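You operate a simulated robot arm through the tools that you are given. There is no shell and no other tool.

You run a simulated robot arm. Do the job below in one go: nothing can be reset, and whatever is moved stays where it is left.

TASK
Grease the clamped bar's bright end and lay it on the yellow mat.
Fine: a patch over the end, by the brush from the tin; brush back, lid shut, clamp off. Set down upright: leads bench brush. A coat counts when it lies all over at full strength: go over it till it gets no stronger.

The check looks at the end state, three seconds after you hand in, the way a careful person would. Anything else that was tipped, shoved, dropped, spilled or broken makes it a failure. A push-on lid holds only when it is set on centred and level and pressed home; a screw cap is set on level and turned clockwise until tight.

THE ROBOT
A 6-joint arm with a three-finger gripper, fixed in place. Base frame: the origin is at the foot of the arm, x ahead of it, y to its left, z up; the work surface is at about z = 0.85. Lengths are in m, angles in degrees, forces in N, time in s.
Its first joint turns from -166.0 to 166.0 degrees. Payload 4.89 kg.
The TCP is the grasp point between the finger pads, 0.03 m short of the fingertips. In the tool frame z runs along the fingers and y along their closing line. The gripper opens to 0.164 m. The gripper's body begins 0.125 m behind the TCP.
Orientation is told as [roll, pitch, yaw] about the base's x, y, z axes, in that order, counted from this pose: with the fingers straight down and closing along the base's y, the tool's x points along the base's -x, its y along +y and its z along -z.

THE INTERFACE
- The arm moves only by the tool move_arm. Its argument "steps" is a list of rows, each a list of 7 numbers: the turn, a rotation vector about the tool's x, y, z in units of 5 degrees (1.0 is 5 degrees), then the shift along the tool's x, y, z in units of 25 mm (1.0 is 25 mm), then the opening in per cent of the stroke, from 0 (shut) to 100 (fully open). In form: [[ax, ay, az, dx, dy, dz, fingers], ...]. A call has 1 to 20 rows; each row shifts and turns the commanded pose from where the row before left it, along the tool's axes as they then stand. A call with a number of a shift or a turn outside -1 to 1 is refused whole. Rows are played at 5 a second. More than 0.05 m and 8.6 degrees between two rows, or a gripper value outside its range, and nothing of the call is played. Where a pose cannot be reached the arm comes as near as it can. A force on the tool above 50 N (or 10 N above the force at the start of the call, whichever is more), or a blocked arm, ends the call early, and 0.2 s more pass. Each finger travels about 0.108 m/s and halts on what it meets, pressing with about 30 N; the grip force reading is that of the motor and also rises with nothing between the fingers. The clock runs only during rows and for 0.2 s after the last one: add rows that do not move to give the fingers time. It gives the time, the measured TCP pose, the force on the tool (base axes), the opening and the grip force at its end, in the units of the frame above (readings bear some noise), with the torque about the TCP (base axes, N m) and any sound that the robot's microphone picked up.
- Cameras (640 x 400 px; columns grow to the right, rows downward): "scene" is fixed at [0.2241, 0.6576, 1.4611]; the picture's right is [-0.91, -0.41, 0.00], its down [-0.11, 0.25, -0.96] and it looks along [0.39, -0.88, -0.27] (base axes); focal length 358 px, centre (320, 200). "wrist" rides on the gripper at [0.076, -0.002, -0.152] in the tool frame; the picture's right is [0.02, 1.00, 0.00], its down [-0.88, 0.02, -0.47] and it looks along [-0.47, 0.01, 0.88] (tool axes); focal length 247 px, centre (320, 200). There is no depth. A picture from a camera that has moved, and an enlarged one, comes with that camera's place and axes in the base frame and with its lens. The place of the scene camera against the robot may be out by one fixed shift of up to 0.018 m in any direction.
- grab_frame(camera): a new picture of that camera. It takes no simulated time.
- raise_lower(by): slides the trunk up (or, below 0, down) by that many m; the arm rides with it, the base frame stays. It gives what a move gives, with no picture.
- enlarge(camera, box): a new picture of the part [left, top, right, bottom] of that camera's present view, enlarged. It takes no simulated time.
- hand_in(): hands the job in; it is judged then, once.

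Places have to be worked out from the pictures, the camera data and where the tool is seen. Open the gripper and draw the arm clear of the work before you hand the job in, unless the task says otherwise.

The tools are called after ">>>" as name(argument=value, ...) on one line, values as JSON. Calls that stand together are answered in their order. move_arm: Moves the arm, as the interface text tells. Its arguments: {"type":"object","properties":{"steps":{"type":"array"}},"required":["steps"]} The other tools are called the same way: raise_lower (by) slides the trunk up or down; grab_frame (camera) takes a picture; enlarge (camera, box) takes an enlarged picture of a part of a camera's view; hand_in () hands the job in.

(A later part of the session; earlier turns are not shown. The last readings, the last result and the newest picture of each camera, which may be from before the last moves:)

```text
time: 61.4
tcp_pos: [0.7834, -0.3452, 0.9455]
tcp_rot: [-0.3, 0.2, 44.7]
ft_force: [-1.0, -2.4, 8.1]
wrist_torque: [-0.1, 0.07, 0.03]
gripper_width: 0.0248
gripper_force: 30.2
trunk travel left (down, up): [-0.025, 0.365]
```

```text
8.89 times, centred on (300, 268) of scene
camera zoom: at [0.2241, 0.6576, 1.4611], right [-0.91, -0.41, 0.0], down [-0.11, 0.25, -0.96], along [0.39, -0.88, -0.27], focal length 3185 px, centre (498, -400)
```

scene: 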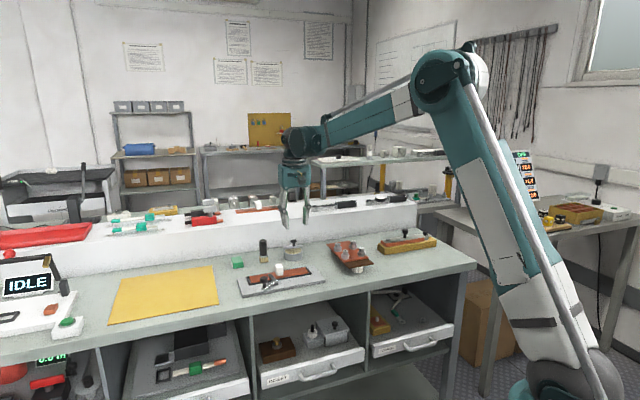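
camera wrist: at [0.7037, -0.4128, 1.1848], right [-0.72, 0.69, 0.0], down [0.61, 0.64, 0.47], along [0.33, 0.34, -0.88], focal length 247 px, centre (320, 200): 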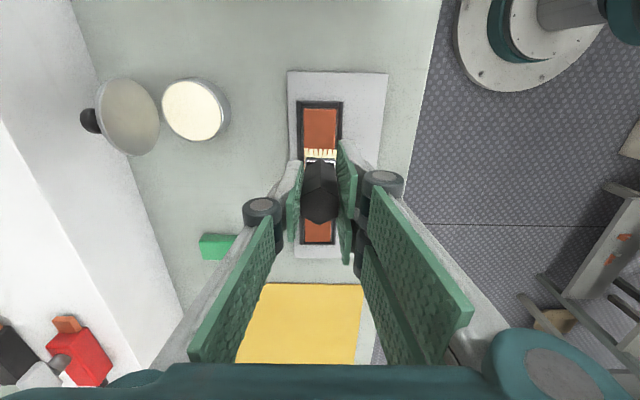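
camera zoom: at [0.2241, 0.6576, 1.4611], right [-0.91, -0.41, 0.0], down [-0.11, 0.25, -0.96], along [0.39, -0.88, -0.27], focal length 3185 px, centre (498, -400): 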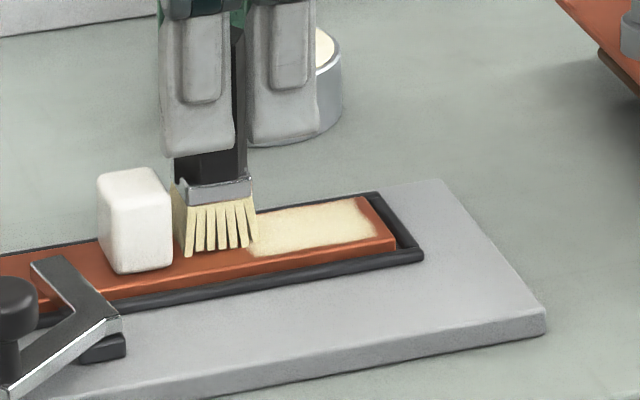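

The coat boundary no longer grows toward the end, so the patch seems covered. Lift and inspect the whole patch.

>>> move_arm(steps=[[0, 0, 0, 0, 0.27, -0.3, 8], [0, 0, 0, 0, 0, -0.9, 8], [0, 0, 0, 0, 0, -0.9, 8], [0, 0, 0, 0, 0, -0.9, 8], [0, 0, 0, -0.9, 0, 0, 8], [0, 0, 0, -0.9, 0, 0, 8], [0, 0, 0, 0, 0, 0, 8]])

>>> enlarge(camera="wrist", box=[260, 50, 380, 170])

>>> enlarge(camera="scene", box=[270, 250, 325, 290])

```text
time: 63.0
tcp_pos: [0.8119, -0.3074, 1.0207]
tcp_rot: [-0.3, 0.2, 44.8]
ft_force: [-0.8, 0.5, -0.9]
wrist_torque: [0.03, -0.02, 0.01]
gripper_width: 0.025
gripper_force: 30.0
trunk travel left (down, up): [-0.025, 0.365]
```

```text
3.33 times, centred on (320, 110) of wrist
camera zoom: at [0.7571, -0.363, 1.1731], right [-0.72, 0.69, 0.0], down [0.61, 0.64, 0.47], along [0.33, 0.34, -0.88], focal length 823 px, centre (320, 500)
```

zoom: 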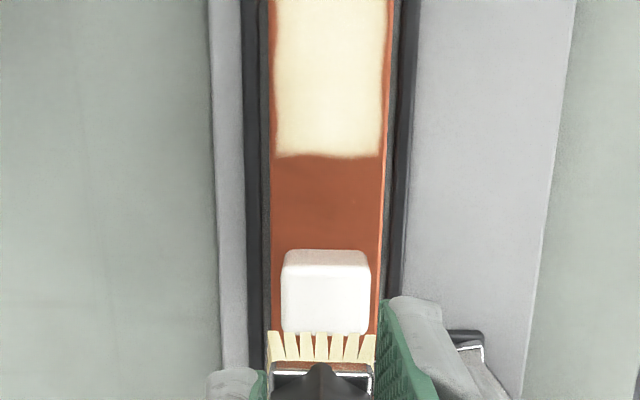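

```text
10.00 times, centred on (298, 270) of scene
camera zoom: at [0.2241, 0.6576, 1.4611], right [-0.91, -0.41, 0.0], down [-0.11, 0.25, -0.96], along [0.39, -0.88, -0.27], focal length 3583 px, centre (545, -500)
```

zoom: 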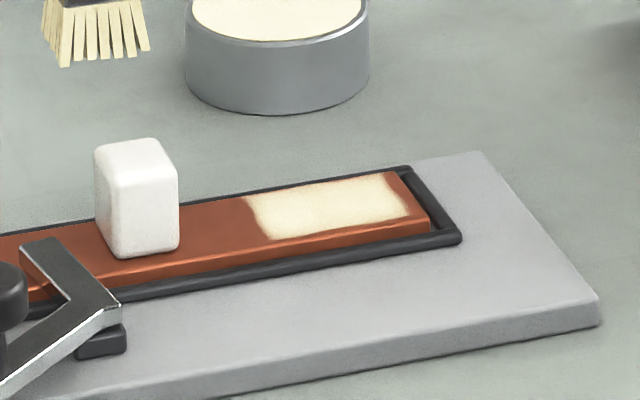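

The patch region (u 0.254–0.308) is evenly covered; to be sure it's at full strength I re-dip and go over it once more.

>>> move_arm(steps=[[0, 0, 0, 0.6, -0.8, -0.5, 8], [0, 0, 0, 0.72, -0.97, 0, 8], [0, 0, 0, 0.72, -0.97, 0, 8], [0, 0, 0, 0.72, -0.97, 0, 8], [0, 0, 0, 0.72, -0.97, 0, 8], [0, 0, 0, 0.72, -0.97, 0, 8], [0, 0, 0, 0, 0, 0, 8]])

>>> enlarge(camera="wrist", box=[240, 80, 400, 240])

```text
time: 64.6
tcp_pos: [0.8324, -0.4821, 1.0337]
tcp_rot: [-0.4, 0.2, 44.8]
ft_force: [-0.8, 1.3, -1.4]
wrist_torque: [-0.09, -0.04, 0.0]
gripper_width: 0.0253
gripper_force: 29.5
trunk travel left (down, up): [-0.025, 0.365]
```

```text
2.50 times, centred on (320, 160) of wrist
camera zoom: at [0.7796, -0.5367, 1.1862], right [-0.72, 0.69, 0.0], down [0.61, 0.64, 0.47], along [0.33, 0.34, -0.88], focal length 617 px, centre (320, 300)
```

zoom: 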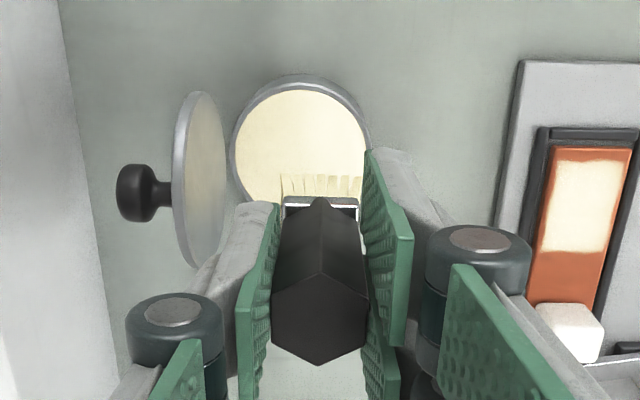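

Over the tin again; dip to the same contact depth, then return to the bar.

>>> move_arm(steps=[[0, 0, 0, -0.08, -0.08, 0.8, 8], [0, 0, 0, 0, 0, 0.9, 8], [0, 0, 0, 0, 0, 0.9, 8], [0, 0, 0, 0, 0, 0.3, 8], [0, 0, 0, 0, 0, 0.1, 8], [0, 0, 0, 0, 0, 0.06, 8], [0, 0, 0, 0, 0, 0, 8]])

```text
time: 66.2
tcp_pos: [0.8382, -0.4833, 0.9571]
tcp_rot: [-0.2, 0.3, 44.8]
ft_force: [-0.2, 0.3, -0.3]
wrist_torque: [0.0, 0.03, 0.02]
gripper_width: 0.0251
gripper_force: 29.5
trunk travel left (down, up): [-0.025, 0.365]
```

>>> move_arm(steps=[[0, 0, 0, 0, 0, 0.06, 8], [0, 0, 0, 0, 0, 0.04, 8], [0, 0, 0, 0, 0, 0, 8]])

```text
time: 67.0
tcp_pos: [0.8374, -0.482, 0.9552]
tcp_rot: [-0.4, 0.2, 44.8]
ft_force: [0.1, -0.9, 4.0]
wrist_torque: [-0.06, 0.03, 0.02]
gripper_width: 0.025
gripper_force: 30.2
trunk travel left (down, up): [-0.025, 0.365]
```

Light contact (4 N) with the grease. Lift and move back over the patch.

>>> move_arm(steps=[[0, 0, 0, 0, 0, 0.03, 8], [0, 0, 0, 0, 0, -0.3, 8], [0, 0, 0, 0, 0, -0.8, 8], [0, 0, 0, 0, 0, -1, 8], [0, 0, 0, 0, 0, -1, 8], [0, 0, 0, -0.2, 0.93, 0, 8], [0, 0, 0, -0.2, 0.96, 0, 8], [0, 0, 0, -0.2, 0.96, 0, 8], [0, 0, 0, -0.2, 0.96, 0, 8], [0, 0, 0, -0.2, 0.96, 0, 8], [0, 0, 0, -0.25, 0.96, 0, 8], [0, 0, 0, 0, 0, 0, 8], [0, 0, 0, 0, 0, 0, 8]])

>>> enlarge(camera="wrist", box=[270, 90, 370, 190])

```text
time: 69.8
tcp_pos: [0.7608, -0.3574, 1.0324]
tcp_rot: [-0.4, 0.2, 44.8]
ft_force: [1.4, 0.5, -0.8]
wrist_torque: [-0.01, -0.03, 0.0]
gripper_width: 0.025
gripper_force: 29.7
trunk travel left (down, up): [-0.025, 0.365]
```

```text
4.00 times, centred on (320, 140) of wrist
camera zoom: at [0.7067, -0.4116, 1.1853], right [-0.72, 0.69, 0.0], down [0.61, 0.64, 0.47], along [0.33, 0.34, -0.88], focal length 988 px, centre (320, 440)
```

zoom: 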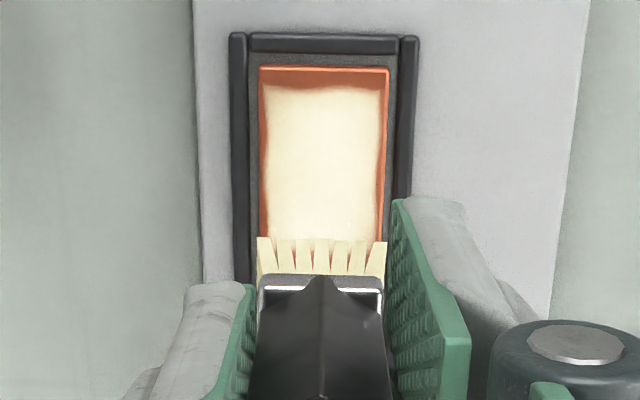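

Descend to contact and repeat the strokes over the whole patch.

>>> move_arm(steps=[[0, 0, 0, 0, 0, 0.9, 8], [0, 0, 0, 0, 0, 0.9, 8], [0, 0, 0, 0, 0, 0.9, 8], [0, 0, 0, 0, 0, 0.6, 8], [0, 0, 0, 0, 0, 0.08, 8], [0, 0, 0, 0, 0, 0, 8]])

>>> move_arm(steps=[[0, 0, 0, 0, 0, 0.04, 8], [0, 0, 0, 0, 0, 0.02, 8], [0, 0, 0, 0, 0, 0, 8]])

```text
time: 71.2
tcp_pos: [0.7587, -0.3578, 0.9474]
tcp_rot: [-0.3, 0.2, 44.9]
ft_force: [0.7, 0.7, -0.8]
wrist_torque: [0.0, 0.01, -0.02]
gripper_width: 0.0249
gripper_force: 29.4
trunk travel left (down, up): [-0.025, 0.365]
```

```text
time: 72.0
tcp_pos: [0.761, -0.3581, 0.945]
tcp_rot: [-0.3, 0.2, 44.8]
ft_force: [0.6, -0.3, -0.6]
wrist_torque: [0.0, 0.0, 0.04]
gripper_width: 0.025
gripper_force: 30.4
trunk travel left (down, up): [-0.025, 0.365]
```

>>> move_arm(steps=[[0, 0, 0, 0, 0, 0.04, 8], [0, 0, 0, 0, 0, 0, 8]])

```text
time: 72.6
tcp_pos: [0.7595, -0.3583, 0.9428]
tcp_rot: [-0.2, 0.1, 44.8]
ft_force: [6.5, -5.3, 26.1]
wrist_torque: [-0.04, -0.35, -0.03]
gripper_width: 0.025
gripper_force: 29.6
trunk travel left (down, up): [-0.025, 0.365]
```

In contact (26 N); ease slightly and stroke all lanes: centre out, +v lane in, −v lane out, centre in.

>>> move_arm(steps=[[0, 0, 0, 0.26, 0, -0.015, 8], [0, 0, 0, 0.26, 0, 0, 8], [0, 0, 0, 0.26, 0, 0, 8], [0, 0, 0, 0.26, 0, 0, 8], [0, 0, 0, 0, -0.22, 0, 8], [0, 0, 0, -0.35, 0, 0, 8], [0, 0, 0, -0.35, 0, 0, 8], [0, 0, 0, -0.35, 0, 0, 8], [0, 0, 0, -0.35, 0, 0, 8], [0, 0, 0, -0.35, 0, 0, 8], [0, 0, 0, -0.35, 0, 0, 8], [0, 0, 0, 0, 0.24, 0, 8], [0, 0, 0, 0, 0.24, 0, 8], [0, 0, 0, 0.35, 0, 0, 8], [0, 0, 0, 0.35, 0, 0, 8], [0, 0, 0, 0.35, 0, 0, 8], [0, 0, 0, 0.35, 0, 0, 8], [0, 0, 0, 0.35, 0, 0, 8], [0, 0, 0, 0.35, 0, 0, 8], [0, 0, 0, 0, 0, 0, 8]])

>>> move_arm(steps=[[0, 0, 0, 0, -0.26, 0, 8], [0, 0, 0, -0.35, 0, 0, 8], [0, 0, 0, -0.35, 0, 0, 8], [0, 0, 0, -0.35, 0, 0, 8], [0, 0, 0, -0.35, 0, 0, 8], [0, 0, 0, -0.35, 0, 0, 8], [0, 0, 0, -0.35, 0, 0, 8], [0, 0, 0, 0, 0, -0.3, 8], [0, 0, 0, 0, 0, -0.9, 8], [0, 0, 0, 0, 0, -0.9, 8], [0, 0, 0, 0, 0, -0.9, 8], [0, 0, 0, -0.9, 0, -0.4, 8], [0, 0, 0, -0.9, 0, 0, 8], [0, 0, 0, 0, 0, 0, 8]])

>>> enlarge(camera="wrist", box=[260, 30, 380, 150])

>>> enlarge(camera="scene", box=[270, 250, 325, 290])

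```text
time: 76.8
tcp_pos: [0.7348, -0.3702, 0.9445]
tcp_rot: [-0.2, 0.3, 44.8]
ft_force: [0.3, 0.8, 0.1]
wrist_torque: [-0.03, 0.04, -0.01]
gripper_width: 0.0252
gripper_force: 29.7
trunk travel left (down, up): [-0.025, 0.365]
```

```text
time: 79.8
tcp_pos: [0.8111, -0.3087, 1.0285]
tcp_rot: [-0.3, 0.2, 44.8]
ft_force: [-1.3, -1.2, -0.3]
wrist_torque: [-0.02, -0.03, -0.02]
gripper_width: 0.0252
gripper_force: 30.5
trunk travel left (down, up): [-0.025, 0.365]
```

```text
3.33 times, centred on (320, 90) of wrist
camera zoom: at [0.7576, -0.3635, 1.182], right [-0.72, 0.69, 0.0], down [0.61, 0.64, 0.47], along [0.33, 0.34, -0.88], focal length 823 px, centre (320, 567)
```

zoom: 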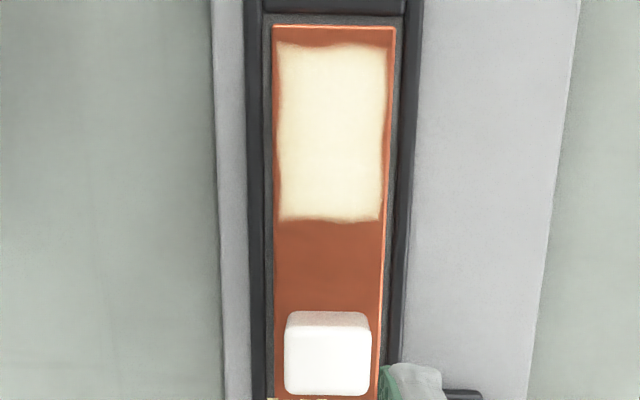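

```text
10.00 times, centred on (298, 270) of scene
camera zoom: at [0.2241, 0.6576, 1.4611], right [-0.91, -0.41, 0.0], down [-0.11, 0.25, -0.96], along [0.39, -0.88, -0.27], focal length 3583 px, centre (545, -500)
```

zoom: 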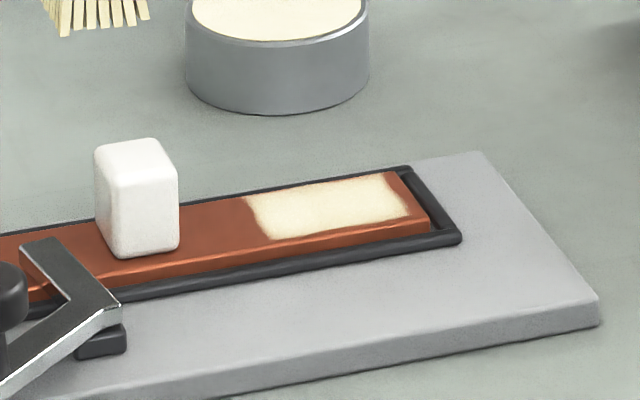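

Closer look at the patch uniformity.

>>> enlarge(camera="wrist", box=[292, 30, 352, 100])

>>> enlarge(camera="scene", box=[290, 264, 316, 280])

```text
5.71 times, centred on (322, 65) of wrist
camera zoom: at [0.7576, -0.3635, 1.182], right [-0.72, 0.69, 0.0], down [0.61, 0.64, 0.47], along [0.33, 0.34, -0.88], focal length 1411 px, centre (309, 971)
```

zoom: 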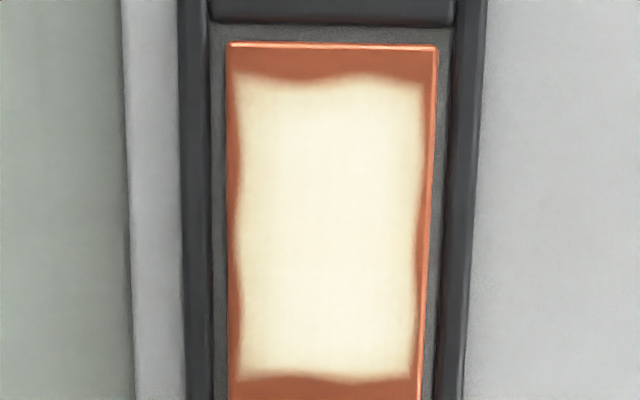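

```text
16.00 times, centred on (303, 272) of scene
camera zoom: at [0.2241, 0.6576, 1.4611], right [-0.91, -0.41, 0.0], down [-0.11, 0.25, -0.96], along [0.39, -0.88, -0.27], focal length 5732 px, centre (592, -952)
```

zoom: 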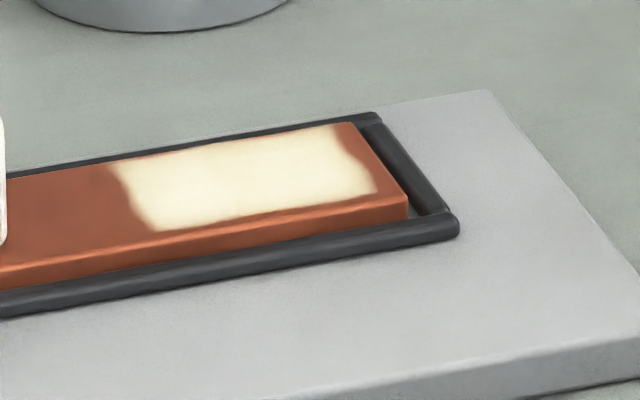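

The patch is saturated and even. Now return the brush to its home spot (u=0.365, v=0.949).

>>> move_arm(steps=[[0, 0, 0, -0.2, -0.9, 0, 8], [0, 0, 0, -0.19, -0.9, 0, 8], [0, 0, 0, 0, -0.9, 0, 8], [0, 0, 0, 0, -0.9, 0, 8], [0, 0, 0, 0, -0.9, 0, 8], [0, 0, 0, 0, -0.9, 0, 8], [0, 0, 0, 0, -0.9, 0, 8], [0, 0, 0, 0, 0, 0, 8], [0, 0, 0, 0, 0, 0, 8]])

>>> grab_frame(camera="wrist")

```text
time: 81.8
tcp_pos: [0.93, -0.4129, 1.029]
tcp_rot: [-0.2, 0.3, 44.8]
ft_force: [-0.9, 0.8, -0.4]
wrist_torque: [-0.03, 0.06, -0.02]
gripper_width: 0.0251
gripper_force: 30.8
trunk travel left (down, up): [-0.025, 0.365]
```

```text
taken
camera wrist: at [0.8757, -0.4675, 1.1812], right [-0.72, 0.69, 0.0], down [0.61, 0.64, 0.47], along [0.33, 0.34, -0.88], focal length 247 px, centre (320, 200)
```

wrist: 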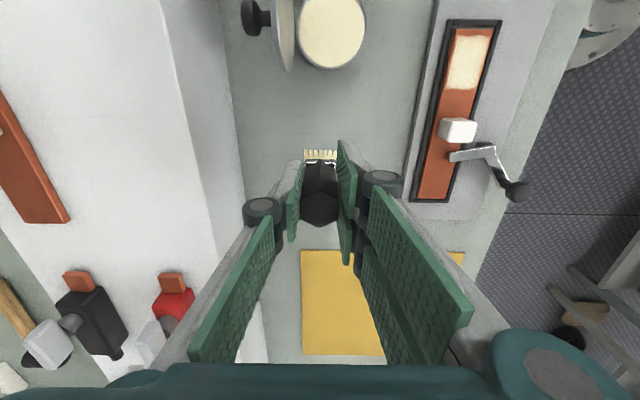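

Over the home spot. Descend, then creep until the bristles touch the bench.

>>> move_arm(steps=[[0, 0, 0, 0, 0, 0.9, 8], [0, 0, 0, 0, 0, 0.9, 8], [0, 0, 0, 0, 0, 0.9, 8], [0, 0, 0, 0, 0, 0.9, 8], [0, 0, 0, 0, 0, 0.3, 8], [0, 0, 0, 0, 0, 0.1, 8], [0, 0, 0, 0, 0, 0, 8]])

>>> move_arm(steps=[[0, 0, 0, 0, 0, 0.05, 8], [0, 0, 0, 0, 0, 0, 8]])

```text
time: 83.4
tcp_pos: [0.9286, -0.4136, 0.9308]
tcp_rot: [-0.3, 0.3, 44.8]
ft_force: [0.8, -0.2, -0.1]
wrist_torque: [0.0, 0.02, -0.01]
gripper_width: 0.0252
gripper_force: 30.0
trunk travel left (down, up): [-0.025, 0.365]
```

```text
time: 84.0
tcp_pos: [0.9292, -0.4139, 0.9292]
tcp_rot: [-0.3, 0.2, 44.8]
ft_force: [0.1, 0.2, -0.8]
wrist_torque: [-0.01, -0.02, -0.04]
gripper_width: 0.0248
gripper_force: 30.3
trunk travel left (down, up): [-0.025, 0.365]
```

>>> move_arm(steps=[[0, 0, 0, 0, 0, 0.05, 8], [0, 0, 0, 0, 0, 0, 8]])

>>> move_arm(steps=[[0, 0, 0, 0, 0, 0.03, 8], [0, 0, 0, 0, 0, 0, 8]])

```text
time: 84.6
tcp_pos: [0.9284, -0.4134, 0.9267]
tcp_rot: [-0.2, 0.2, 44.8]
ft_force: [0.2, -0.2, -0.9]
wrist_torque: [-0.06, -0.01, 0.0]
gripper_width: 0.0251
gripper_force: 29.5
trunk travel left (down, up): [-0.025, 0.365]
```

```text
time: 85.2
tcp_pos: [0.928, -0.4133, 0.9274]
tcp_rot: [-0.3, 0.1, 44.8]
ft_force: [-0.1, -1.0, -0.7]
wrist_torque: [0.01, 0.01, 0.0]
gripper_width: 0.025
gripper_force: 30.4
trunk travel left (down, up): [-0.025, 0.365]
```

No contact yet; creep a bit more and check by camera.

>>> move_arm(steps=[[0, 0, 0, 0, 0, 0.04, 8], [0, 0, 0, 0, 0, 0, 8]])

>>> enlarge(camera="scene", box=[240, 235, 290, 275])

```text
time: 85.8
tcp_pos: [0.9286, -0.413, 0.9261]
tcp_rot: [-0.3, 0.2, 44.8]
ft_force: [-0.5, 0.0, -1.4]
wrist_torque: [-0.02, 0.01, 0.01]
gripper_width: 0.0248
gripper_force: 30.3
trunk travel left (down, up): [-0.025, 0.365]
```

```text
10.00 times, centred on (265, 255) of scene
camera zoom: at [0.2241, 0.6576, 1.4611], right [-0.91, -0.41, 0.0], down [-0.11, 0.25, -0.96], along [0.39, -0.88, -0.27], focal length 3583 px, centre (870, -350)
```

zoom: 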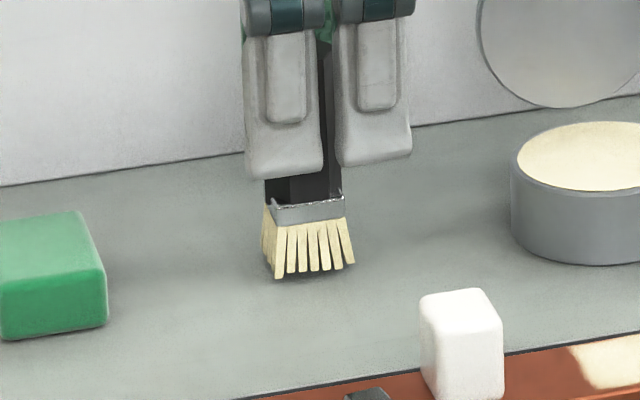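

Nearly down. A couple more millimetre steps to contact.

>>> move_arm(steps=[[0, 0, 0, 0, 0, 0.04, 8], [0, 0, 0, 0, 0, 0, 8]])

>>> move_arm(steps=[[0, 0, 0, 0, 0, 0.03, 8], [0, 0, 0, 0, 0, 0, 8]])

```text
time: 86.4
tcp_pos: [0.9285, -0.4124, 0.9242]
tcp_rot: [-0.3, 0.2, 44.9]
ft_force: [-0.3, -0.2, -0.5]
wrist_torque: [0.0, 0.0, 0.01]
gripper_width: 0.025
gripper_force: 30.0
trunk travel left (down, up): [-0.025, 0.365]
```

```text
time: 87.0
tcp_pos: [0.9294, -0.4132, 0.9233]
tcp_rot: [-0.3, 0.2, 44.8]
ft_force: [-0.1, 0.1, -1.1]
wrist_torque: [-0.01, 0.0, 0.0]
gripper_width: 0.0252
gripper_force: 29.8
trunk travel left (down, up): [-0.025, 0.365]
```

>>> move_arm(steps=[[0, 0, 0, 0, 0, 0.03, 8], [0, 0, 0, 0, 0, 0, 8]])

>>> move_arm(steps=[[0, 0, 0, 0, 0, 0.03, 8], [0, 0, 0, 0, 0, 0, 8]])

>>> enlarge(camera="scene", box=[250, 245, 280, 270])

```text
time: 87.6
tcp_pos: [0.9273, -0.413, 0.9232]
tcp_rot: [-0.3, 0.2, 44.8]
ft_force: [1.3, -1.3, 7.2]
wrist_torque: [0.01, -0.14, -0.05]
gripper_width: 0.0252
gripper_force: 30.6
trunk travel left (down, up): [-0.025, 0.365]
```

```text
time: 88.2
tcp_pos: [0.927, -0.414, 0.9223]
tcp_rot: [-0.4, 0.3, 44.9]
ft_force: [-0.6, -0.4, 8.4]
wrist_torque: [0.12, -0.08, -0.03]
gripper_width: 0.025
gripper_force: 29.9
trunk travel left (down, up): [-0.025, 0.365]
```

```text
16.00 times, centred on (265, 258) of scene
camera zoom: at [0.2241, 0.6576, 1.4611], right [-0.91, -0.41, 0.0], down [-0.11, 0.25, -0.96], along [0.39, -0.88, -0.27], focal length 5732 px, centre (1200, -720)
```

zoom: 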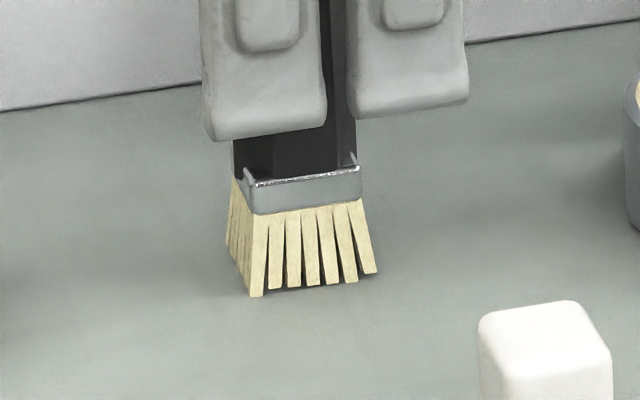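

Contact (8 N), brush upright. Release slowly and lift away.

>>> move_arm(steps=[[0, 0, 0, 0, 0, -0.02, 12], [0, 0, 0, 0, 0, 0, 15], [0, 0, 0, 0, 0, 0, 17], [0, 0, 0, 0, 0, 0, 20], [0, 0, 0, 0, 0, 0, 27], [0, 0, 0, 0, 0, 0, 35], [0, 0, 0, 0, 0, 0, 35]])

>>> enlarge(camera="scene", box=[235, 215, 305, 275])

>>> enlarge(camera="wrist", box=[240, 80, 400, 240])

```text
time: 89.8
tcp_pos: [0.929, -0.4142, 0.9235]
tcp_rot: [-0.3, 0.3, 44.9]
ft_force: [0.7, 0.1, 0.2]
wrist_torque: [-0.01, 0.0, -0.01]
gripper_width: 0.0572
gripper_force: 0.1
trunk travel left (down, up): [-0.025, 0.365]
```

```text
6.67 times, centred on (270, 245) of scene
camera zoom: at [0.2241, 0.6576, 1.4611], right [-0.91, -0.41, 0.0], down [-0.11, 0.25, -0.96], along [0.39, -0.88, -0.27], focal length 2388 px, centre (653, -100)
```

zoom: 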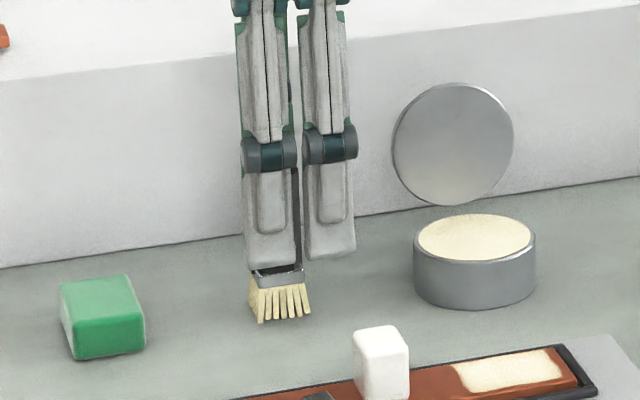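

```text
2.50 times, centred on (320, 160) of wrist
camera zoom: at [0.8748, -0.4689, 1.0762], right [-0.72, 0.69, 0.0], down [0.61, 0.64, 0.47], along [0.33, 0.34, -0.88], focal length 617 px, centre (320, 300)
```

zoom: 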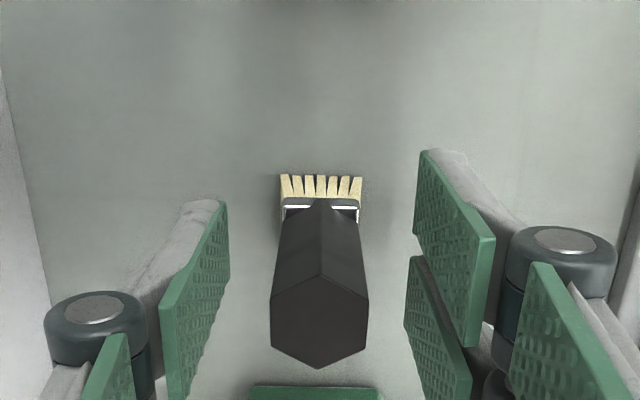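

Brush is standing. I lift away, close the fingers, and go behind the open lid (u≈0.255, v≈1.027) to push it shut from the ledge side.

>>> move_arm(steps=[[0, 0, 0, 0, 0, -0.6, 35], [0, 0, 0, 0, 0, -1, 35], [0, 0, 0, 0, 0, -1, 35], [0, 0, 0, 0, 0, -1, 35], [0, 0, 0, 0, 0, -1, 35], [0, 0, 0, 0, 0, -0.6, 35], [0, 0, 0, 0.8, -0.6, 0, 20], [0, 0, 0, 0.8, -0.6, 0, 10], [0, 0, 0, 0.9, -0.7, 0, 0], [0, 0, 0, 0.9, -0.6, 0, 0], [0, 0, 0, 0.9, -0.6, 0, 0], [0, 0, 0, 0, 0, 0, 0]])

>>> grab_frame(camera="wrist")

>>> enlarge(camera="scene", box=[235, 195, 325, 270])

```text
time: 92.4
tcp_pos: [0.9074, -0.5442, 1.0541]
tcp_rot: [-0.3, 0.1, 44.9]
ft_force: [0.6, -0.4, 0.4]
wrist_torque: [-0.04, 0.02, -0.03]
gripper_width: 0.0
gripper_force: 30.3
trunk travel left (down, up): [-0.025, 0.365]
```

```text
taken
camera wrist: at [0.8543, -0.599, 1.2069], right [-0.72, 0.69, 0.0], down [0.61, 0.64, 0.47], along [0.33, 0.34, -0.88], focal length 247 px, centre (320, 200)
```

wrist: 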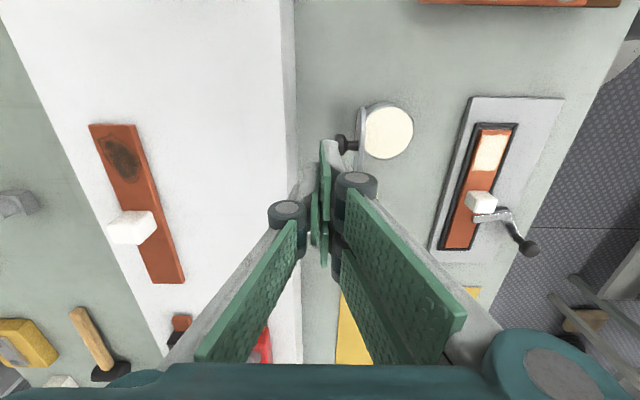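

```text
5.33 times, centred on (280, 232) of scene
camera zoom: at [0.2241, 0.6576, 1.4611], right [-0.91, -0.41, 0.0], down [-0.11, 0.25, -0.96], along [0.39, -0.88, -0.27], focal length 1911 px, centre (533, 27)
```

zoom: 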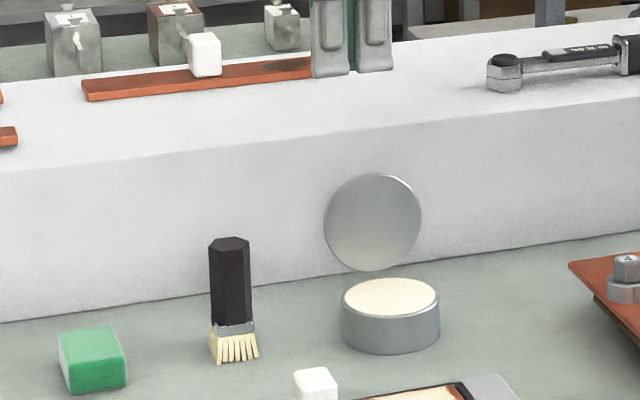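

Brush stands properly. Zoom on lid/knob from this vantage to place the push.

>>> enlarge(camera="wrist", box=[290, 80, 430, 200])

```text
3.33 times, centred on (360, 140) of wrist
camera zoom: at [0.8543, -0.599, 1.2069], right [-0.72, 0.69, 0.0], down [0.61, 0.64, 0.47], along [0.33, 0.34, -0.88], focal length 823 px, centre (187, 400)
```

zoom: 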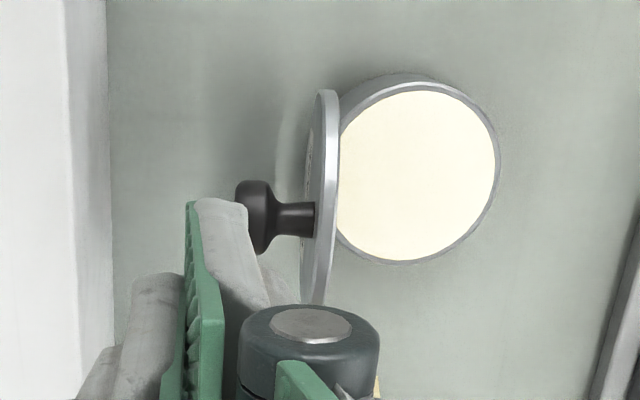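

Lid stands near 95°, the knob's back end at v≈1.010. Fingers (v≈1.026) can go down behind it; I descend to tips z≈0.927 and push toward −v.

>>> move_arm(steps=[[0, 0, 0, 0, 0, 0.9, 0], [0, 0, 0, 0, 0, 0.9, 0], [0, 0, 0, 0, 0, 0.9, 0], [0, 0, 0, 0, 0, 0.6, 0], [0, 0, 0, 0, 0, 0.55, 0], [0, 0, 0, 0, 0, 0, 0]])

>>> enlarge(camera="wrist", box=[260, 80, 430, 220])

>>> enlarge(camera="scene", box=[255, 205, 325, 265])

```text
time: 93.8
tcp_pos: [0.9077, -0.5406, 0.9558]
tcp_rot: [-0.3, 0.1, 44.8]
ft_force: [0.0, -0.3, 0.3]
wrist_torque: [-0.02, -0.02, -0.01]
gripper_width: 0.0
gripper_force: 29.9
trunk travel left (down, up): [-0.025, 0.365]
```

```text
2.86 times, centred on (345, 150) of wrist
camera zoom: at [0.8542, -0.5972, 1.1093], right [-0.72, 0.69, 0.0], down [0.61, 0.64, 0.47], along [0.33, 0.34, -0.88], focal length 706 px, centre (249, 343)
```

zoom: 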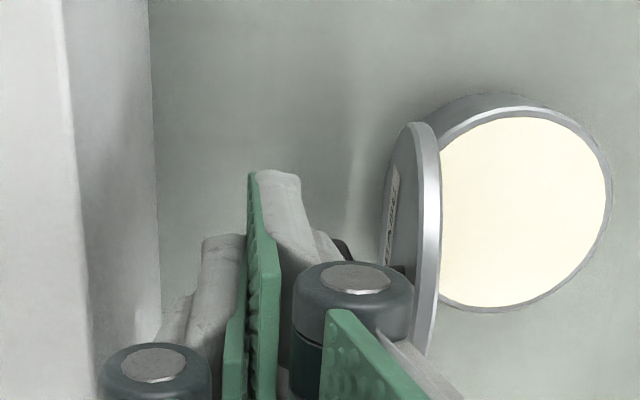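

```text
6.67 times, centred on (290, 235) of scene
camera zoom: at [0.2241, 0.6576, 1.4611], right [-0.91, -0.41, 0.0], down [-0.11, 0.25, -0.96], along [0.39, -0.88, -0.27], focal length 2388 px, centre (520, -33)
```

zoom: 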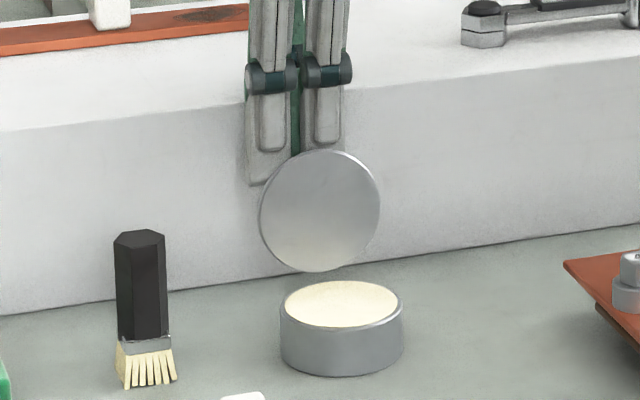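

No contact so far. Lower 5 mm more and push toward −v in small steps.

>>> move_arm(steps=[[0, 0, 0, 0, 0, 0.2, 0], [0, 0, 0, 0, 0.2, 0, 0], [0, 0, 0, 0, 0.2, 0, 0], [0, 0, 0, 0, 0.2, 0, 0], [0, 0, 0, 0, 0.2, 0, 0], [0, 0, 0, 0, 0.2, 0, 0], [0, 0, 0, 0, 0, 0, 0]])

>>> enlarge(camera="wrist", box=[260, 80, 430, 220])

>>> enlarge(camera="scene", box=[255, 205, 325, 265])

```text
time: 95.4
tcp_pos: [0.8888, -0.5267, 0.9525]
tcp_rot: [-0.4, 0.3, 44.8]
ft_force: [-0.5, -0.1, 0.0]
wrist_torque: [0.02, 0.0, -0.02]
gripper_width: 0.0
gripper_force: 29.8
trunk travel left (down, up): [-0.025, 0.365]
```

```text
2.86 times, centred on (345, 150) of wrist
camera zoom: at [0.836, -0.5811, 1.1048], right [-0.72, 0.69, 0.0], down [0.61, 0.64, 0.47], along [0.33, 0.34, -0.88], focal length 706 px, centre (249, 343)
```

zoom: 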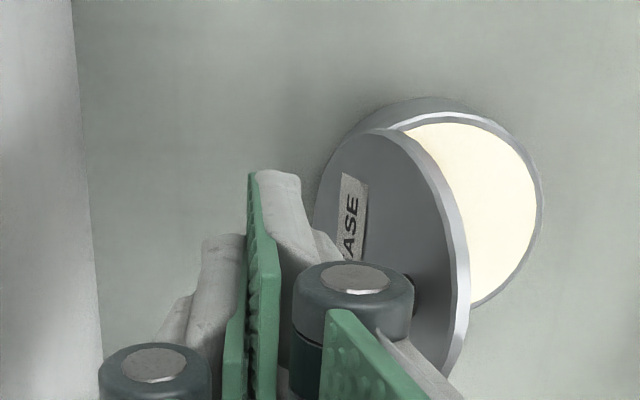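

```text
6.67 times, centred on (290, 235) of scene
camera zoom: at [0.2241, 0.6576, 1.4611], right [-0.91, -0.41, 0.0], down [-0.11, 0.25, -0.96], along [0.39, -0.88, -0.27], focal length 2388 px, centre (520, -33)
```

zoom: 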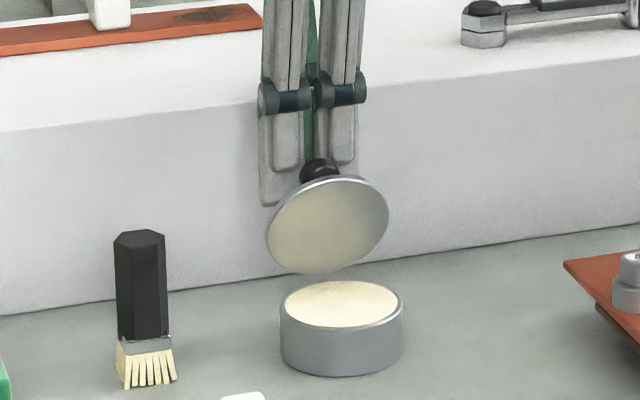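

The lid follows easily (~65° now). Continue sweeping toward −v.

>>> move_arm(steps=[[0, 0, 0, 0, 0.2, 0, 0], [0, 0, 0, 0, 0.2, 0, 0], [0, 0, 0, 0, 0.2, 0, 0], [0, 0, 0, 0, 0.2, 0, 0], [0, 0, 0, 0, 0.2, 0, 0], [0, 0, 0, 0, 0, 0, 0]])

>>> enlarge(camera="scene", box=[255, 205, 325, 265])

>>> enlarge(camera="wrist", box=[260, 80, 430, 220])

```text
time: 96.8
tcp_pos: [0.8713, -0.5079, 0.9522]
tcp_rot: [-0.4, 0.1, 44.9]
ft_force: [0.2, 0.6, -0.5]
wrist_torque: [-0.02, 0.03, -0.01]
gripper_width: 0.0
gripper_force: 29.3
trunk travel left (down, up): [-0.025, 0.365]
```

```text
6.67 times, centred on (290, 235) of scene
camera zoom: at [0.2241, 0.6576, 1.4611], right [-0.91, -0.41, 0.0], down [-0.11, 0.25, -0.96], along [0.39, -0.88, -0.27], focal length 2388 px, centre (520, -33)
```

zoom: 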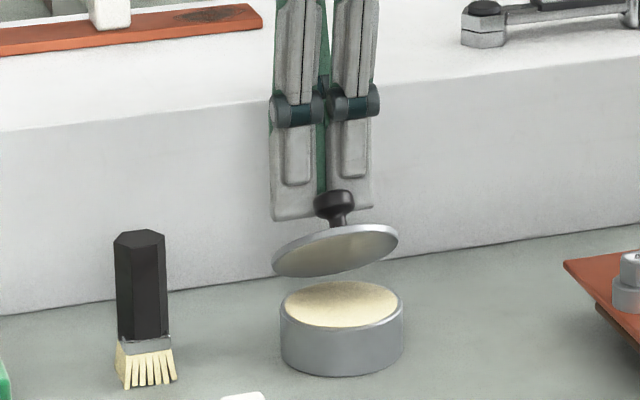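

```text
2.86 times, centred on (345, 150) of wrist
camera zoom: at [0.8178, -0.563, 1.1051], right [-0.72, 0.69, 0.0], down [0.61, 0.64, 0.47], along [0.33, 0.34, -0.88], focal length 706 px, centre (249, 343)
```

zoom: 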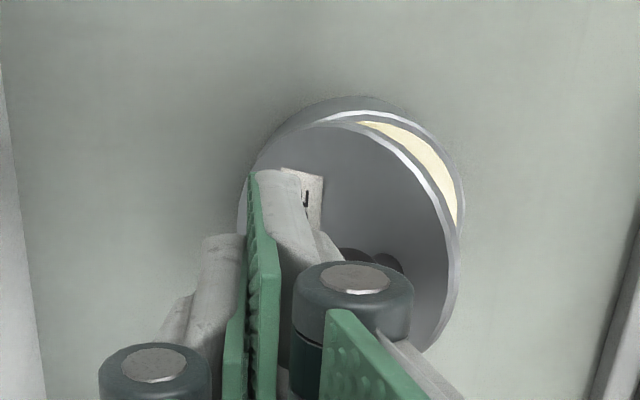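

Lid ~40° now. Raise over the knob, shift forward, and press down on it.

>>> move_arm(steps=[[0, 0, 0, 0, -0.1, -0.6, 0], [0, 0, 0, 0, 0, -0.8, 0], [0, 0, 0, 0, 0, -0.6, 0], [0, 0, 0, 0, 0.7, 0, 0], [0, 0, 0, 0, 0.8, 0, 0], [0, 0, 0, 0, 0, 0, 0]])

>>> enlarge(camera="scene", box=[255, 205, 325, 265])

>>> enlarge(camera="wrist", box=[240, 80, 410, 220])

```text
time: 98.2
tcp_pos: [0.8472, -0.4822, 1.0013]
tcp_rot: [-0.3, 0.2, 44.8]
ft_force: [-0.1, -0.6, -1.0]
wrist_torque: [0.04, 0.02, -0.01]
gripper_width: 0.0
gripper_force: 30.0
trunk travel left (down, up): [-0.025, 0.365]
```

```text
6.67 times, centred on (290, 235) of scene
camera zoom: at [0.2241, 0.6576, 1.4611], right [-0.91, -0.41, 0.0], down [-0.11, 0.25, -0.96], along [0.39, -0.88, -0.27], focal length 2388 px, centre (520, -33)
```

zoom: 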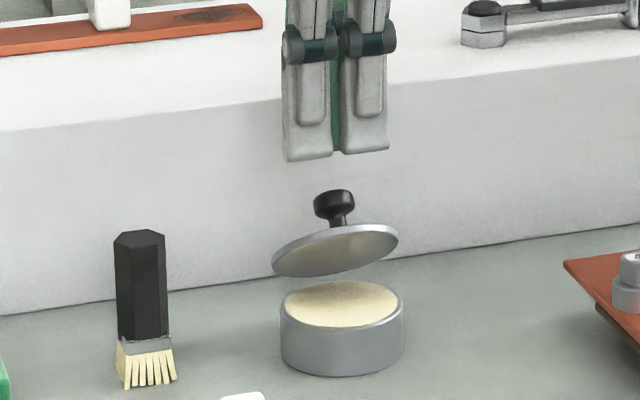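

```text
2.86 times, centred on (325, 150) of wrist
camera zoom: at [0.7935, -0.5378, 1.1545], right [-0.72, 0.69, 0.0], down [0.61, 0.64, 0.47], along [0.33, 0.34, -0.88], focal length 706 px, centre (306, 343)
```

zoom: 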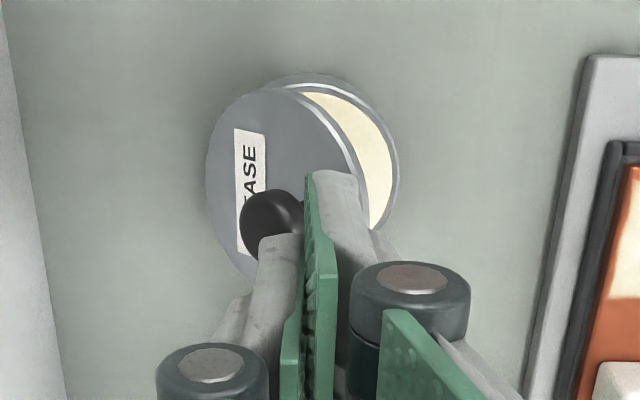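

Knob is under the fingertips. Press down in small steps while drifting forward with its arc.

>>> move_arm(steps=[[0, 0, 0, 0, 0, 0.4, 0], [0, 0, 0, 0, 0, 0.4, 0], [0, 0, 0, 0, 0.05, 0.2, 0], [0, 0, 0, 0, 0.1, 0.2, 0], [0, 0, 0, 0, 0.1, 0.2, 0], [0, 0, 0, 0, 0.1, 0.2, 0], [0, 0, 0, 0, 0, 0, 0]])

>>> enlarge(camera="scene", box=[255, 205, 325, 265])

>>> enlarge(camera="wrist", box=[240, 80, 410, 220])

```text
time: 99.6
tcp_pos: [0.8399, -0.4759, 0.9678]
tcp_rot: [-0.1, 0.4, 44.7]
ft_force: [-20.3, 13.4, 30.4]
wrist_torque: [0.19, 0.52, -0.01]
gripper_width: 0.0
gripper_force: 29.7
trunk travel left (down, up): [-0.025, 0.365]
stopped in row 6: the force on the tool passed its limit at 55 N (the readings are from after the stop); the commanded pose is now the measured one
```

```text
6.67 times, centred on (290, 235) of scene
camera zoom: at [0.2241, 0.6576, 1.4611], right [-0.91, -0.41, 0.0], down [-0.11, 0.25, -0.96], along [0.39, -0.88, -0.27], focal length 2388 px, centre (520, -33)
```

zoom: 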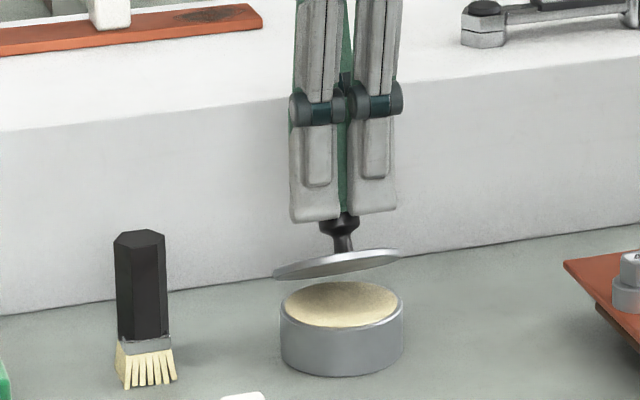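

```text
2.86 times, centred on (325, 150) of wrist
camera zoom: at [0.7866, -0.5315, 1.1207], right [-0.72, 0.69, 0.0], down [0.61, 0.64, 0.47], along [0.33, 0.34, -0.88], focal length 706 px, centre (306, 343)
```

zoom: 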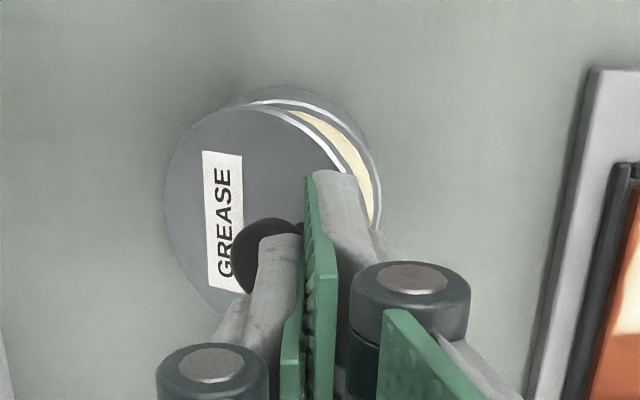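

The press landed on the knob's front edge and jams. Raise, shift back (+v) ~20 mm, and press from behind/top instead.

>>> move_arm(steps=[[0, 0, 0, 0, 0, -0.5, 0], [0, 0, 0, 0, -0.5, -0.2, 0], [0, 0, 0, 0, -0.5, 0, 0], [0, 0, 0, 0, -0.3, 0, 0], [0, 0, 0, 0, 0, 0, 0]])

>>> enlarge(camera="wrist", box=[240, 80, 410, 220])

>>> enlarge(camera="scene", box=[275, 215, 325, 255])

```text
time: 100.8
tcp_pos: [0.8638, -0.5002, 0.9834]
tcp_rot: [-0.1, 0.2, 44.7]
ft_force: [0.2, 0.4, -0.7]
wrist_torque: [0.0, -0.01, 0.0]
gripper_width: 0.0
gripper_force: 30.0
trunk travel left (down, up): [-0.025, 0.365]
```

```text
2.86 times, centred on (325, 150) of wrist
camera zoom: at [0.8111, -0.5568, 1.1368], right [-0.72, 0.69, 0.0], down [0.61, 0.64, 0.47], along [0.33, 0.34, -0.88], focal length 706 px, centre (306, 343)
```

zoom: 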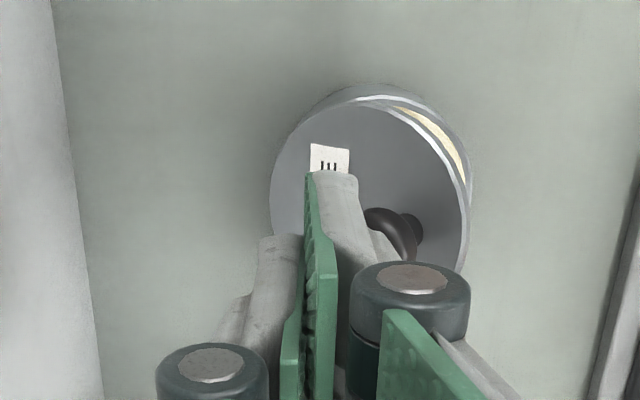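

```text
10.00 times, centred on (300, 235) of scene
camera zoom: at [0.2241, 0.6576, 1.4611], right [-0.91, -0.41, 0.0], down [-0.11, 0.25, -0.96], along [0.39, -0.88, -0.27], focal length 3583 px, centre (520, -150)
```

zoom: 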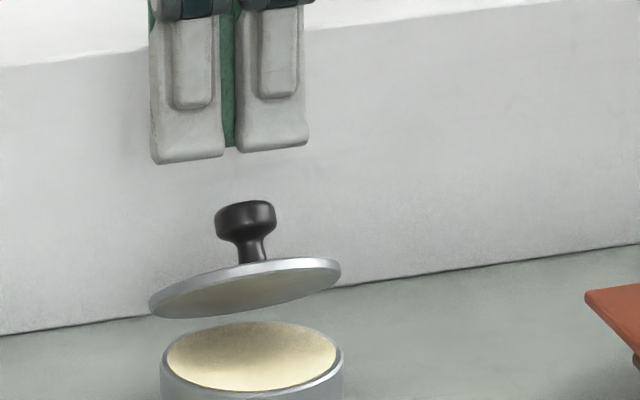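

Lid ~28°. I go down behind the knob and push it forward again.

>>> move_arm(steps=[[0, 0, 0, 0, -0.25, 0, 0], [0, 0, 0, 0, 0, 0.6, 0], [0, 0, 0, 0, 0, 0.5, 0], [0, 0, 0, 0, 0.2, 0, 0], [0, 0, 0, 0, 0.2, 0, 0], [0, 0, 0, 0, 0.2, 0, 0], [0, 0, 0, 0, 0.2, 0, 0], [0, 0, 0, 0, 0.2, 0, 0], [0, 0, 0, 0, 0.2, 0, 0], [0, 0, 0, 0, 0, 0, 0]])

>>> enlarge(camera="wrist", box=[240, 80, 410, 220])

>>> enlarge(camera="scene", box=[275, 215, 325, 255])

```text
time: 103.0
tcp_pos: [0.8487, -0.485, 0.955]
tcp_rot: [-0.1, 0.3, 44.8]
ft_force: [-0.5, -1.3, 0.3]
wrist_torque: [0.04, -0.03, -0.01]
gripper_width: 0.0002
gripper_force: 30.2
trunk travel left (down, up): [-0.025, 0.365]
```

```text
2.86 times, centred on (325, 150) of wrist
camera zoom: at [0.7955, -0.5393, 1.1075], right [-0.72, 0.69, 0.0], down [0.61, 0.64, 0.47], along [0.33, 0.34, -0.88], focal length 706 px, centre (306, 343)
```

zoom: 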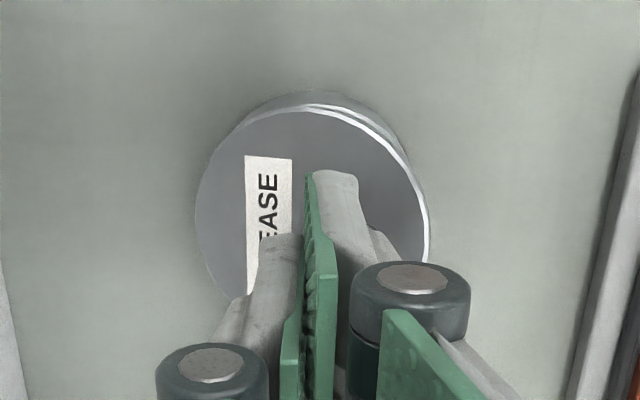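

```text
10.00 times, centred on (300, 235) of scene
camera zoom: at [0.2241, 0.6576, 1.4611], right [-0.91, -0.41, 0.0], down [-0.11, 0.25, -0.96], along [0.39, -0.88, -0.27], focal length 3583 px, centre (520, -150)
```

zoom: 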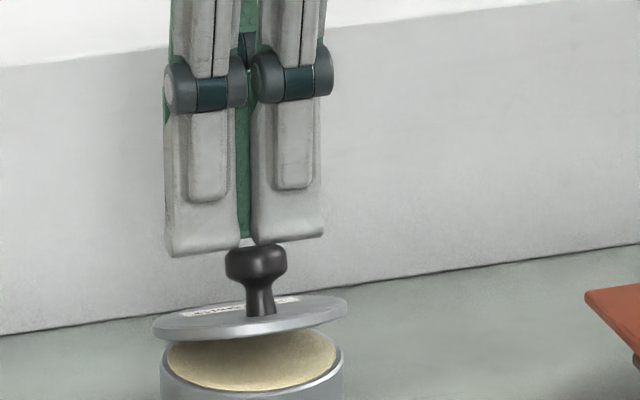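

Lid ~12° open. Raise, go over the knob top (v≈0.927), and press straight down to shut.

>>> move_arm(steps=[[0, 0, 0, 0, 0, -0.5, 0], [0, 0, 0, 0, 0.35, -0.1, 0], [0, 0, 0, 0, 0.3, 0, 0], [0, 0, 0, 0, 0, 0.3, 0], [0, 0, 0, 0, 0, 0.2, 0], [0, 0, 0, 0, 0, 0.15, 0], [0, 0, 0, 0, 0, 0.15, 0], [0, 0, 0, 0, 0, 0.15, 0], [0, 0, 0, 0, 0, 0.1, 0], [0, 0, 0, 0, 0, 0, 0]])

>>> enlarge(camera="wrist", box=[240, 80, 410, 220])

>>> enlarge(camera="scene", box=[275, 215, 325, 255])

```text
time: 105.2
tcp_pos: [0.8358, -0.4733, 0.9419]
tcp_rot: [-0.1, 0.2, 44.9]
ft_force: [-0.8, 0.1, 0.5]
wrist_torque: [-0.04, -0.04, 0.01]
gripper_width: 0.0
gripper_force: 30.0
trunk travel left (down, up): [-0.025, 0.365]
```

```text
2.86 times, centred on (325, 150) of wrist
camera zoom: at [0.7834, -0.5279, 1.0959], right [-0.72, 0.69, 0.0], down [0.61, 0.64, 0.47], along [0.33, 0.34, -0.88], focal length 706 px, centre (306, 343)
```

zoom: 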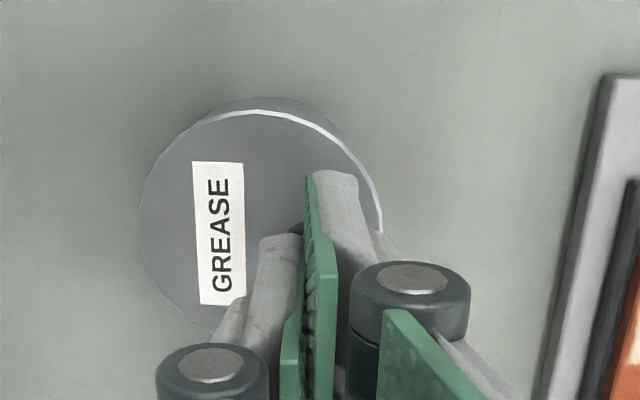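

```text
10.00 times, centred on (300, 235) of scene
camera zoom: at [0.2241, 0.6576, 1.4611], right [-0.91, -0.41, 0.0], down [-0.11, 0.25, -0.96], along [0.39, -0.88, -0.27], focal length 3583 px, centre (520, -150)
```

zoom: 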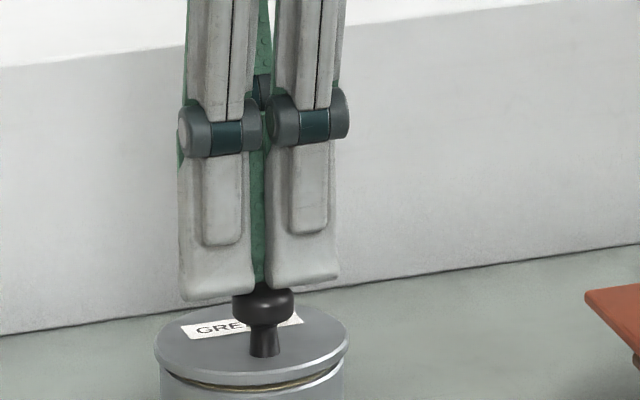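

Almost shut, a slim gap at the front remains. Press further until it's firmly home.

>>> move_arm(steps=[[0, 0, 0, 0, 0, 0.08, 0], [0, 0, 0, 0, 0, 0.08, 0], [0, 0, 0, 0, 0, 0.06, 0], [0, 0, 0, 0, 0, 0.05, 0], [0, 0, 0, 0, 0, 0.05, 0], [0, 0, 0, 0, 0, 0.04, 0], [0, 0, 0, 0, 0, 0.04, 0], [0, 0, 0, 0, 0, 0, 0]])

>>> enlarge(camera="scene", box=[275, 225, 325, 265])

```text
time: 106.7
tcp_pos: [0.8367, -0.4716, 0.9376]
tcp_rot: [-0.2, 0.2, 44.8]
ft_force: [-0.7, -1.8, 37.5]
wrist_torque: [-0.07, 0.01, 0.02]
gripper_width: 0.006
gripper_force: 45.1
trunk travel left (down, up): [-0.025, 0.365]
stopped in row 7: the force on the tool passed its limit at 52 N (the readings are from after the stop); the commanded pose is now the measured one
```

```text
10.00 times, centred on (300, 245) of scene
camera zoom: at [0.2241, 0.6576, 1.4611], right [-0.91, -0.41, 0.0], down [-0.11, 0.25, -0.96], along [0.39, -0.88, -0.27], focal length 3583 px, centre (520, -250)
```

zoom: 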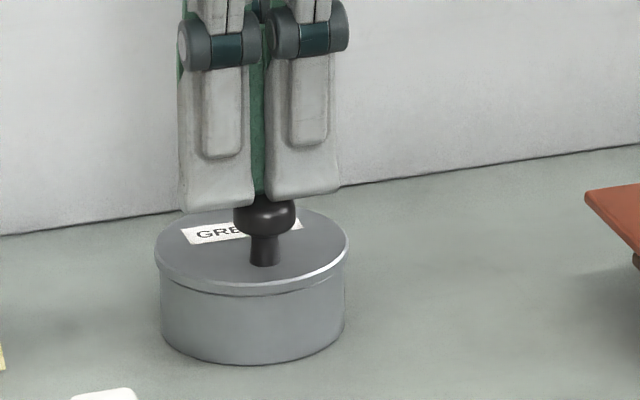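

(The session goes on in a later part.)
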